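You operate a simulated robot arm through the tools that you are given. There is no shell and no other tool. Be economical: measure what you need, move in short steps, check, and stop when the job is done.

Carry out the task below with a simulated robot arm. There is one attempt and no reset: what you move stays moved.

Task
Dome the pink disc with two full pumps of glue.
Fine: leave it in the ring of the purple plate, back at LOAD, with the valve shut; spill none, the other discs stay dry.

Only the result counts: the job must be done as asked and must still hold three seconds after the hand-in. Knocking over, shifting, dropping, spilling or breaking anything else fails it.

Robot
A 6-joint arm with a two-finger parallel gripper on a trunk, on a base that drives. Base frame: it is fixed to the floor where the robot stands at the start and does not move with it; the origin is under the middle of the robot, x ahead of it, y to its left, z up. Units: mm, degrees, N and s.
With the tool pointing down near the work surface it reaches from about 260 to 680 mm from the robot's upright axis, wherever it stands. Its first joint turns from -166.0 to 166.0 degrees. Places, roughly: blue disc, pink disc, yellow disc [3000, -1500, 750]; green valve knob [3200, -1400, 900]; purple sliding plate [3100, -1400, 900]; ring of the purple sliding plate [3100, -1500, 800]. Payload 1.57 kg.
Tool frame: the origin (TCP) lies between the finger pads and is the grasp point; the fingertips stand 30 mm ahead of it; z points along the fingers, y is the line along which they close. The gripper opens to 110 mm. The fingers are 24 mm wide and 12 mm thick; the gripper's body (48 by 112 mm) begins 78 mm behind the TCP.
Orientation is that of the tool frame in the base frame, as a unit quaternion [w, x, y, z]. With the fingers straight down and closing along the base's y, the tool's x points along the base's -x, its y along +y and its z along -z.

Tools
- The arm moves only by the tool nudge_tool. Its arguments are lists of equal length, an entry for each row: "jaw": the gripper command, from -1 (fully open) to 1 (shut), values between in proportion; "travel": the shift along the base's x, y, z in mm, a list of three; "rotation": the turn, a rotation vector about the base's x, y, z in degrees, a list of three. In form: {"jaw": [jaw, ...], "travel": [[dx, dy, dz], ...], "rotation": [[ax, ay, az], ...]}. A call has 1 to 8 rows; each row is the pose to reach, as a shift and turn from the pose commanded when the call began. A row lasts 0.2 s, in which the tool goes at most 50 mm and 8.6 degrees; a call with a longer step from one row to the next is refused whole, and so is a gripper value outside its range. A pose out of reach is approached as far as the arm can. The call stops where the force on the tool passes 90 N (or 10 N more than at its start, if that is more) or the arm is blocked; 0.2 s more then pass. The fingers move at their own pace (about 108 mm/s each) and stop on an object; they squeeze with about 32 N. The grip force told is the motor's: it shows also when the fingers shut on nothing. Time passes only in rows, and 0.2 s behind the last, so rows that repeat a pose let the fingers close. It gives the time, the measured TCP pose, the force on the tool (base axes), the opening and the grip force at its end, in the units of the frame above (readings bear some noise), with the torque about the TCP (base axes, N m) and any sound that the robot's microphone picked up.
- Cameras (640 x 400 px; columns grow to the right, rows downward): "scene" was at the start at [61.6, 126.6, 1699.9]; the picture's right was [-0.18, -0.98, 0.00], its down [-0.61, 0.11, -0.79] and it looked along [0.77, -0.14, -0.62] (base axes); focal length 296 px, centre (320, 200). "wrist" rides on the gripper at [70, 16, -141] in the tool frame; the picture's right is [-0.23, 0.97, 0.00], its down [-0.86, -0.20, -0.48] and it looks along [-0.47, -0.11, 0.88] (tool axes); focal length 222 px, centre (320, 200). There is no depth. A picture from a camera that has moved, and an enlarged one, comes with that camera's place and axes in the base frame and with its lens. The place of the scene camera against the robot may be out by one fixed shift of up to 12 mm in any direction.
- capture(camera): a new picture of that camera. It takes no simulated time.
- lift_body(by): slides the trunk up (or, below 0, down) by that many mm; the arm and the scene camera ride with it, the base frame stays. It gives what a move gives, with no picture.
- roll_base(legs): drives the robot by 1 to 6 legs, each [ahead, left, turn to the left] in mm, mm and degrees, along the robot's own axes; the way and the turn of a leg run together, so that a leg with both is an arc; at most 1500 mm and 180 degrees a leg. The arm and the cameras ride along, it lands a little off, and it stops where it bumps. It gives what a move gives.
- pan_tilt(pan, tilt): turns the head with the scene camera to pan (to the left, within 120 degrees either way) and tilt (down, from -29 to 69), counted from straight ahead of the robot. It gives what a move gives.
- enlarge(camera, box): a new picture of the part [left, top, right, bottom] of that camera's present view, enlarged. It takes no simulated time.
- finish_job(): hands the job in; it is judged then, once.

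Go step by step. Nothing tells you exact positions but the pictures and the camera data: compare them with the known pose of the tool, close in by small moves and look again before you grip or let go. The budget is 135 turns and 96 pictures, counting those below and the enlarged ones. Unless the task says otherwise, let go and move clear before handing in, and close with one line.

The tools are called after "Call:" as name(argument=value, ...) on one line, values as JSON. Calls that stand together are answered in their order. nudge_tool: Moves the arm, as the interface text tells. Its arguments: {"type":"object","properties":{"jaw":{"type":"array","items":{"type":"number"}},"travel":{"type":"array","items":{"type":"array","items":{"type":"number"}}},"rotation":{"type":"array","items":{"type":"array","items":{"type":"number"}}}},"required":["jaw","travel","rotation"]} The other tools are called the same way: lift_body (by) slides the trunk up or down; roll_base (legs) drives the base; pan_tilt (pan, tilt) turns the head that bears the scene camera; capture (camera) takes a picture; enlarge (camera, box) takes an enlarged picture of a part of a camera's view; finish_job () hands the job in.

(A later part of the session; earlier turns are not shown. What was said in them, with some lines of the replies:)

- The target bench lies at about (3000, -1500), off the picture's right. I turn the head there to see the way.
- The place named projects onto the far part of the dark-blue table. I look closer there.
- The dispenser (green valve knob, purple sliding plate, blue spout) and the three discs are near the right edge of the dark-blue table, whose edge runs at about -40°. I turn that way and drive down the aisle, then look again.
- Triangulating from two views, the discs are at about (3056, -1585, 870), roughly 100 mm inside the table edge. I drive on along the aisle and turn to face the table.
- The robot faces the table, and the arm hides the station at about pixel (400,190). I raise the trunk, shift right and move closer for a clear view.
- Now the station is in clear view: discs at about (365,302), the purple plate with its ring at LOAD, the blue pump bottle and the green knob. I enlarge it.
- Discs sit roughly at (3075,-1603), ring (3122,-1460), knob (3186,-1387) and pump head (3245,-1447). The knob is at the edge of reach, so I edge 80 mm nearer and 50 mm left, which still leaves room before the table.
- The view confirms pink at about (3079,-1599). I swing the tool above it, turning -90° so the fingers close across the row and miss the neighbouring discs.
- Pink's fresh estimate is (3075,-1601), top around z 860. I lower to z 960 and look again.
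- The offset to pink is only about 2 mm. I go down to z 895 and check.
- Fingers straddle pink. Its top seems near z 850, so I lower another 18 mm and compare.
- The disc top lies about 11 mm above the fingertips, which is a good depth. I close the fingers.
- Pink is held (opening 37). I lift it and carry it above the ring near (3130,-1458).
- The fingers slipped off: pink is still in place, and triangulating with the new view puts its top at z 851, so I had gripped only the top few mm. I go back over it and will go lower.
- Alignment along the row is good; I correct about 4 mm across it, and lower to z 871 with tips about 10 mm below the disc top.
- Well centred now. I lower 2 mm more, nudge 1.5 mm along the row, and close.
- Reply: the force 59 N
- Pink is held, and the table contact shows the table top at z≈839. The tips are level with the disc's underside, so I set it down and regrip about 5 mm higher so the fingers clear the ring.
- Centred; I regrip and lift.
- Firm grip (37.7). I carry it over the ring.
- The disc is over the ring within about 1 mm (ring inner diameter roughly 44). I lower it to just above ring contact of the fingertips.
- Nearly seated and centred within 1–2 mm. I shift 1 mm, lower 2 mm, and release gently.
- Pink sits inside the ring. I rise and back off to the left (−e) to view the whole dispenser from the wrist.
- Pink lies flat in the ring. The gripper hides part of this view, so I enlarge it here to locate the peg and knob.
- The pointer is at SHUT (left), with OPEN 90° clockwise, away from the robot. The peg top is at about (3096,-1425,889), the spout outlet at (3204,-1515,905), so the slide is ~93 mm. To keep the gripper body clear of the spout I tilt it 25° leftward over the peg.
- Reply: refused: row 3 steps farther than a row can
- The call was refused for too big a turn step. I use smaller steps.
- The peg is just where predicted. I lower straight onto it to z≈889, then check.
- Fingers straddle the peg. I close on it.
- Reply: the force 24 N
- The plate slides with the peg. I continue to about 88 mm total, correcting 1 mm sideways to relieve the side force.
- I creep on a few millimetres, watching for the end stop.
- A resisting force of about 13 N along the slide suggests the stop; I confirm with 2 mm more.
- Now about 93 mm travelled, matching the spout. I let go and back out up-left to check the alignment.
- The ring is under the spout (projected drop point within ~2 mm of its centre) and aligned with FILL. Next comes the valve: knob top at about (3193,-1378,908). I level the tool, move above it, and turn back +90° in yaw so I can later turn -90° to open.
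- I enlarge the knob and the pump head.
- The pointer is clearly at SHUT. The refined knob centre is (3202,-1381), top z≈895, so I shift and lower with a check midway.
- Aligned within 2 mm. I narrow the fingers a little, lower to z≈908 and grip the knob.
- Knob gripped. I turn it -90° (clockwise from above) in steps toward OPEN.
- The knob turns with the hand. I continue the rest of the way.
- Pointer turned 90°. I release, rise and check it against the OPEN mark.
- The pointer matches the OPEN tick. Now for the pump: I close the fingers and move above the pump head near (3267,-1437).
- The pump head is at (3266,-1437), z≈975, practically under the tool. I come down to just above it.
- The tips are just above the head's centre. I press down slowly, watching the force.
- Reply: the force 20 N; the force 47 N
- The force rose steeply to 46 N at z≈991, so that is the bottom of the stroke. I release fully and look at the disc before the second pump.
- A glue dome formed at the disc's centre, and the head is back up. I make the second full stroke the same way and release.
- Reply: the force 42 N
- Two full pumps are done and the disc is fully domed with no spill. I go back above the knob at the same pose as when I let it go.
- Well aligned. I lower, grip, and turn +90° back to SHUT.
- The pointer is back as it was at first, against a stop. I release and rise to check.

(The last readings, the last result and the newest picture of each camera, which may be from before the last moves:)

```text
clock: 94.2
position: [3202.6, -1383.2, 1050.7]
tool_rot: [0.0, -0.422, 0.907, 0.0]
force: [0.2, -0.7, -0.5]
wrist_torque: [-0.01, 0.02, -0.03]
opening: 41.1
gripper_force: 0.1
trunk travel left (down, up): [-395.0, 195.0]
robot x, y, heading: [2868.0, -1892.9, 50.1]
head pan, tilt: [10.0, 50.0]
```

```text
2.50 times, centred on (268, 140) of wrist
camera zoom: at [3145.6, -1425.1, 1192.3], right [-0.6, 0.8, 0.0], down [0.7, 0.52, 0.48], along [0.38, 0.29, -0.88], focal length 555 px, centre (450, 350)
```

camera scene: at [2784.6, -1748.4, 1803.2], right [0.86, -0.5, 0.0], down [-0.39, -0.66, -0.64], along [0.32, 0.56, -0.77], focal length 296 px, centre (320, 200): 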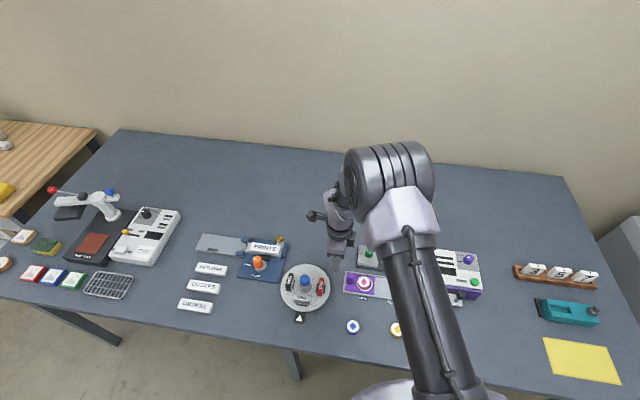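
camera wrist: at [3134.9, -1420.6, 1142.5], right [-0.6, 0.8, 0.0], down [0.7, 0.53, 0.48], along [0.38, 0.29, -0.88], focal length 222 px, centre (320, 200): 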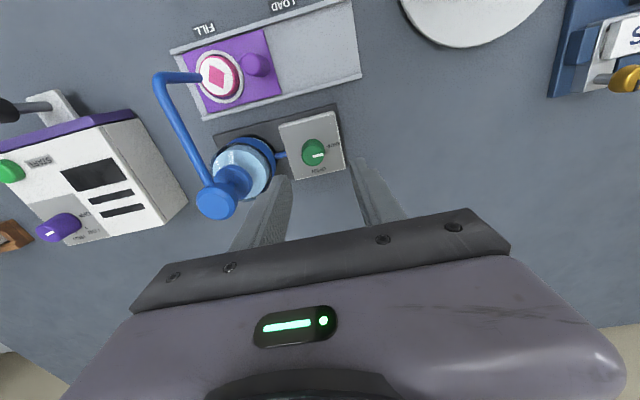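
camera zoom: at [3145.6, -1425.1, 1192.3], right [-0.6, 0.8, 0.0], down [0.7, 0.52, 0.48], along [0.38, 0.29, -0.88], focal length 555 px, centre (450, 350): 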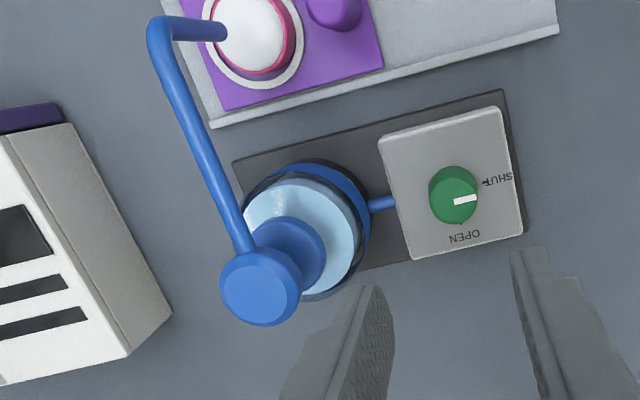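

The valve is SHUT. Now back to the peg: I turn the yaw -90° again while moving to the left above it.

Call:
nudge_tool(jaw=[0.1, 0.1, 0.1, 0.1, 0.1, 0.1, 0.1, 0.1], travel=[[-8, -2, 0], [-20, -10, 0], [-32, -20, 0], [-44, -34, 0], [-54, -48, 0], [-60, -60, 0], [-64, -70, 0], [-65, -78, 0]], rotation=[[0, 0, -8.5], [0, 0, -17], [0, 0, -25.5], [0, 0, -34], [0, 0, -42.5], [0, 0, -51], [0, 0, -59.5], [0, 0, -68]])

Call:
nudge_tool(jaw=[0.1, 0.1, 0.1, 0.1], travel=[[0, 0, 0], [0, 0, 0], [0, 0, 0], [0, 0, 0]], rotation=[[0, 0, -8], [0, 0, -16], [0, 0, -22], [0, 0, -22]])

Call:
nudge_tool(jaw=[0.1, 0.1, 0.1, 0.1, 0.1, 0.1], travel=[[0, 0, -10], [0, 0, -25], [0, 0, -40], [0, 0, -55], [8, -6, -80], [8, -6, -80]], rotation=[[-4, -4.8, 0], [-8, -9.6, 0], [-12, -14.4, 0], [-16, -19.2, 0], [-16, -19.2, 0], [-16, -19.2, 0]])

Call:
capture(camera="wrist")

```text
clock: 96.0
position: [3137.2, -1460.5, 1050.7]
tool_rot: [0.0, 0.159, 0.987, 0.0]
force: [-0.8, -0.2, -0.5]
wrist_torque: [-0.01, 0.01, 0.01]
opening: 49.4
gripper_force: 0.1
trunk travel left (down, up): [-395.0, 195.0]
robot x, y, heading: [2868.8, -1893.3, 50.0]
head pan, tilt: [10.0, 50.0]
```

```text
clock: 97.0
position: [3136.0, -1459.6, 1049.9]
tool_rot: [0.0, 0.345, 0.939, 0.0]
force: [-0.3, 0.1, -0.1]
wrist_torque: [-0.03, 0.01, -0.01]
opening: 49.5
gripper_force: 0.1
trunk travel left (down, up): [-395.0, 195.0]
robot x, y, heading: [2866.2, -1890.6, 49.7]
head pan, tilt: [10.0, 50.0]
```

```text
clock: 98.4
position: [3144.1, -1465.8, 971.8]
tool_rot: [0.205, 0.335, 0.917, -0.073]
force: [-0.1, 0.0, 0.5]
wrist_torque: [0.0, -0.03, 0.01]
opening: 49.5
gripper_force: 0.1
trunk travel left (down, up): [-395.0, 195.0]
robot x, y, heading: [2867.5, -1893.2, 49.7]
head pan, tilt: [10.0, 50.0]
```

```text
28 pictures are left
camera wrist: at [3061.8, -1373.8, 1068.9], right [0.79, 0.61, 0.1], down [0.31, -0.52, 0.8], along [0.54, -0.59, -0.6], focal length 222 px, centre (320, 200)
```

wrist: 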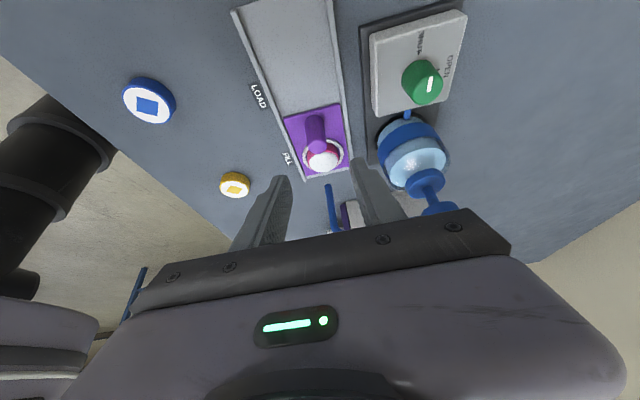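

Peg position confirmed. I descend onto it.

Call:
nudge_tool(jaw=[0.1, 0.1, 0.1, 0.1, 0.1], travel=[[12, -11, -25], [21.2, -18.6, -45], [21.2, -18.6, -65], [21.2, -18.6, -78], [21.2, -18.6, -78]], rotation=[[0, 0, 0], [0, 0, 0], [0, 0, 0], [0, 0, 0], [0, 0, 0]])

Call:
enlarge(camera="wrist", box=[220, 110, 420, 235])

```text
clock: 99.6
position: [3165.0, -1486.0, 892.8]
tool_rot: [0.203, 0.335, 0.917, -0.073]
force: [-0.3, 0.0, 0.3]
wrist_torque: [-0.04, 0.02, 0.01]
opening: 49.6
gripper_force: 0.1
trunk travel left (down, up): [-395.0, 195.0]
robot x, y, heading: [2868.5, -1889.7, 49.9]
head pan, tilt: [10.0, 50.0]
```

```text
3.20 times, centred on (320, 172) of wrist
camera zoom: at [3083.3, -1393.4, 991.5], right [0.79, 0.61, 0.1], down [0.31, -0.52, 0.79], along [0.54, -0.59, -0.6], focal length 711 px, centre (320, 288)
```

zoom: 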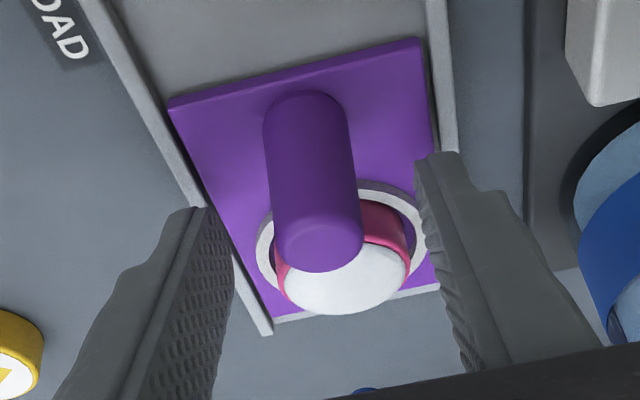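

Good. I grip and slide the plate gently back toward LOAD.

Call:
nudge_tool(jaw=[0.5, 0.8, 1, 1, 1], travel=[[0, 0, 0], [0, 0, 0], [0, 0, 0], [0, 0, 0], [0, 0, 0]], rotation=[[0, 0, 0], [0, 0, 0], [0, 0, 0], [0, 0, 0], [0, 0, 0]])

Call:
nudge_tool(jaw=[1, 1, 1, 1, 1, 1, 1, 1], travel=[[-3, 2.5, 0], [-8, 6.7, 0], [-14, 11.7, 0], [-20, 16.7, 0], [-26, 21.8, 0], [-32, 26.8, 0], [-36, 30.1, 0], [-38, 31.8, 0]], rotation=[[0, 0, 0], [0, 0, 0], [0, 0, 0], [0, 0, 0], [0, 0, 0], [0, 0, 0], [0, 0, 0], [0, 0, 0]])

Call:
nudge_tool(jaw=[1, 1, 1, 1, 1, 1, 1, 1], travel=[[-3, 2.5, 0], [-8, 6.7, 0], [-14, 11.7, 0], [-20, 16.7, 0], [-25, 20.9, 0], [-28, 23.4, 0], [-30, 25.1, 0], [-30, 25.1, 0]], rotation=[[0, 0, 0], [0, 0, 0], [0, 0, 0], [0, 0, 0], [0, 0, 0], [0, 0, 0], [0, 0, 0], [0, 0, 0]])

Call:
enlarge(camera="wrist", box=[220, 110, 420, 235])

```text
clock: 100.8
position: [3167.4, -1484.5, 892.3]
tool_rot: [0.203, 0.335, 0.917, -0.072]
force: [6.0, 6.9, 6.1]
wrist_torque: [0.16, -0.13, -0.02]
opening: 20.4
gripper_force: 33.9
trunk travel left (down, up): [-395.0, 195.0]
robot x, y, heading: [2872.3, -1892.9, 50.0]
head pan, tilt: [10.0, 50.0]
```

```text
clock: 102.6
position: [3128.4, -1453.3, 893.8]
tool_rot: [0.205, 0.336, 0.917, -0.072]
force: [7.8, 10.7, 22.3]
wrist_torque: [0.09, -0.35, -0.1]
opening: 20.5
gripper_force: 34.5
trunk travel left (down, up): [-395.0, 195.0]
robot x, y, heading: [2867.5, -1890.5, 49.7]
head pan, tilt: [10.0, 50.0]
```

```text
clock: 104.4
position: [3098.3, -1427.7, 891.5]
tool_rot: [0.204, 0.335, 0.917, -0.072]
force: [7.1, 11.8, 21.0]
wrist_torque: [0.25, -0.13, -0.01]
opening: 20.6
gripper_force: 33.8
trunk travel left (down, up): [-395.0, 195.0]
robot x, y, heading: [2867.7, -1894.3, 49.8]
head pan, tilt: [10.0, 50.0]
```

```text
3.20 times, centred on (320, 172) of wrist
camera zoom: at [3015.0, -1336.0, 991.6], right [0.78, 0.61, 0.1], down [0.31, -0.52, 0.79], along [0.54, -0.59, -0.6], focal length 711 px, centre (320, 288)
```

zoom: 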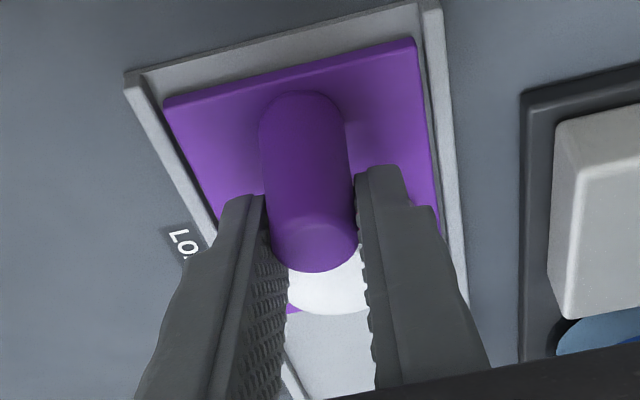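

About 3–4 mm remain to the original place. I creep on.

Call:
nudge_tool(jaw=[1, 1, 1, 1], travel=[[-1, 0.8, 0], [-2, 1.7, 0], [-3, 2.5, 0], [-3, 2.5, 0]], rotation=[[0, 0, 0], [0, 0, 0], [0, 0, 0], [0, 0, 0]])

Call:
enlarge(camera="wrist", box=[220, 110, 420, 235])

```text
clock: 105.4
position: [3096.6, -1427.4, 893.5]
tool_rot: [0.203, 0.336, 0.917, -0.073]
force: [27.5, -3.2, 20.0]
wrist_torque: [-0.34, -0.97, -0.13]
opening: 20.4
gripper_force: 34.1
trunk travel left (down, up): [-395.0, 195.0]
robot x, y, heading: [2867.2, -1890.9, 49.6]
head pan, tilt: [10.0, 50.0]
```

```text
3.20 times, centred on (320, 172) of wrist
camera zoom: at [3014.9, -1335.5, 991.6], right [0.79, 0.61, 0.1], down [0.31, -0.52, 0.79], along [0.54, -0.59, -0.6], focal length 711 px, centre (320, 288)
```

zoom: 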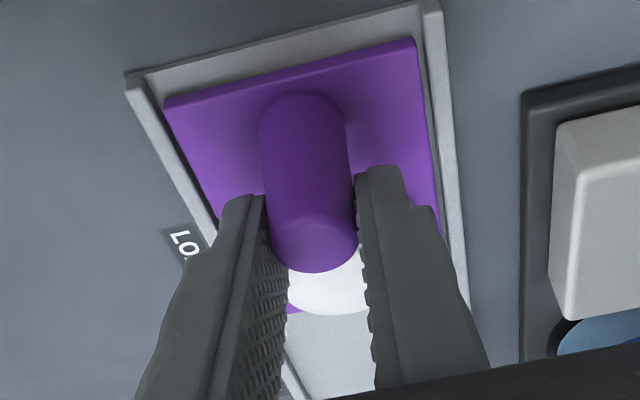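

The plate no longer moves and the force rises: LOAD stop reached. I release, back out up-left and inspect.

Call:
nudge_tool(jaw=[1, 1, 0.4, 0.1, 0.1, 0.1, 0.1, 0.1], travel=[[1.5, -1.3, 0], [2.3, -1.9, 0], [2.3, -1.9, 0], [2.3, -1.9, 0], [2.3, -1.9, 15], [-4, 3, 45], [-10, 8, 80], [-10, 8, 120]], rotation=[[0, 0, 0], [0, 0, 0], [0, 0, 0], [0, 0, 0], [0, 0, 0], [0, 0, 0], [0, 0, 0], [4, 4.8, 0]])

Call:
nudge_tool(jaw=[0.1, 0.1, 0.1, 0.1, 0.1, 0.1, 0.1], travel=[[0, 0, 20], [0, 0, 40], [0, 0, 60], [25, -21, 60], [50, -42, 60], [75, -63, 60], [100, -84, 60]], rotation=[[4, 4.8, 0], [8, 9.6, 0], [12, 14.4, 0], [12, 14.4, 0], [12, 14.4, 0], [12, 14.4, 0], [12, 14.4, 0]])

Call:
capture(camera="wrist")

Call:
enlarge(camera="scene", box=[317, 225, 445, 305])

```text
clock: 107.2
position: [3085.1, -1419.0, 1013.9]
tool_rot: [0.153, 0.339, 0.926, -0.055]
force: [0.5, -0.6, 0.6]
wrist_torque: [0.03, -0.01, -0.05]
opening: 49.7
gripper_force: 0.1
trunk travel left (down, up): [-395.0, 195.0]
robot x, y, heading: [2868.7, -1889.7, 49.9]
head pan, tilt: [10.0, 50.0]
```

```text
clock: 108.8
position: [3185.4, -1502.0, 1072.4]
tool_rot: [-0.001, 0.344, 0.939, 0.0]
force: [0.5, -0.8, 0.3]
wrist_torque: [0.04, -0.01, 0.01]
opening: 49.7
gripper_force: 0.0
trunk travel left (down, up): [-395.0, 195.0]
robot x, y, heading: [2870.6, -1892.2, 50.2]
head pan, tilt: [10.0, 50.0]
```

```text
24 pictures are left
camera wrist: at [3144.1, -1444.0, 1214.5], right [0.8, 0.6, 0.0], down [0.52, -0.7, 0.48], along [0.29, -0.38, -0.88], focal length 222 px, centre (320, 200)
```

wrist: 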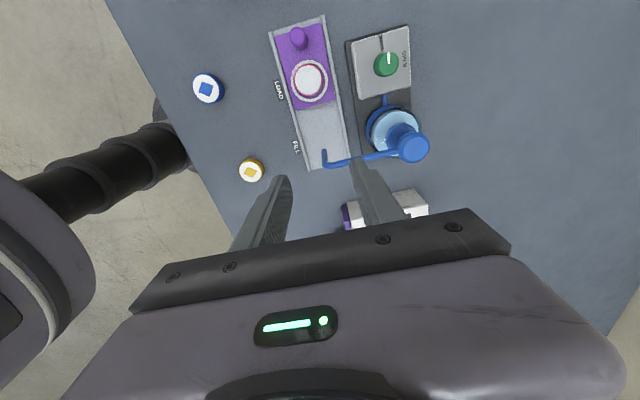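

```text
5.00 times, centred on (381, 265) of scene
camera zoom: at [2784.7, -1748.5, 1803.2], right [0.86, -0.5, 0.0], down [-0.39, -0.66, -0.64], along [0.32, 0.56, -0.77], focal length 1481 px, centre (15, -125)
```

zoom: 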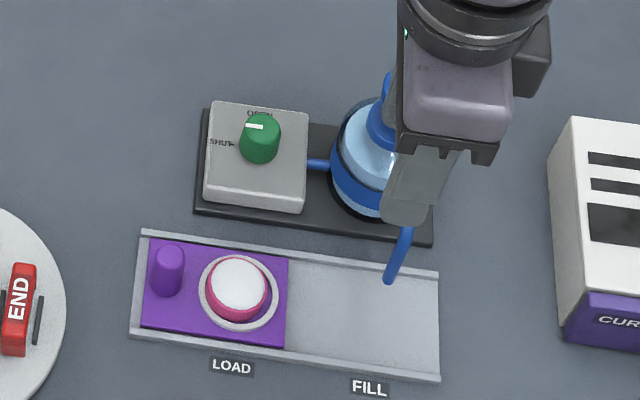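

The plate is back exactly as at the start, the knob at SHUT and the disc domed. One last close look.

Call:
enlarge(camera="wrist", box=[250, 20, 442, 180])

```text
2.50 times, centred on (346, 100) of wrist
camera zoom: at [3144.1, -1444.0, 1214.5], right [0.8, 0.6, 0.0], down [0.52, -0.7, 0.48], along [0.29, -0.38, -0.88], focal length 555 px, centre (255, 450)
```

zoom: 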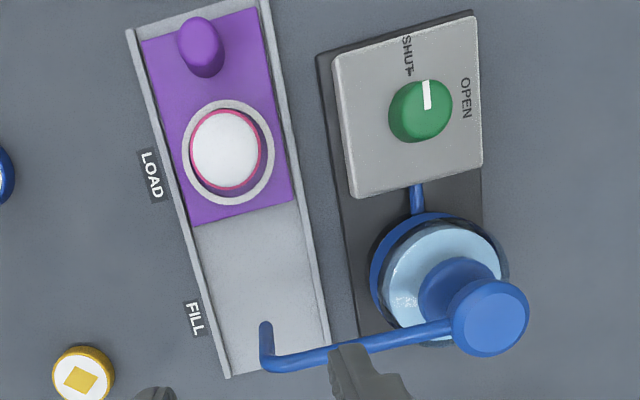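

No spill on the track, the valve is shut, the plate is at LOAD, and the gripper is clear. I hand in.

Call:
finish_job()

```text
The job is handed in.
```

The pink disc has two full pumps of glue and sits in the purple plate's ring at LOAD with the valve shut. I saw no spill in the last picture, and the blue and yellow discs were never under the spout.
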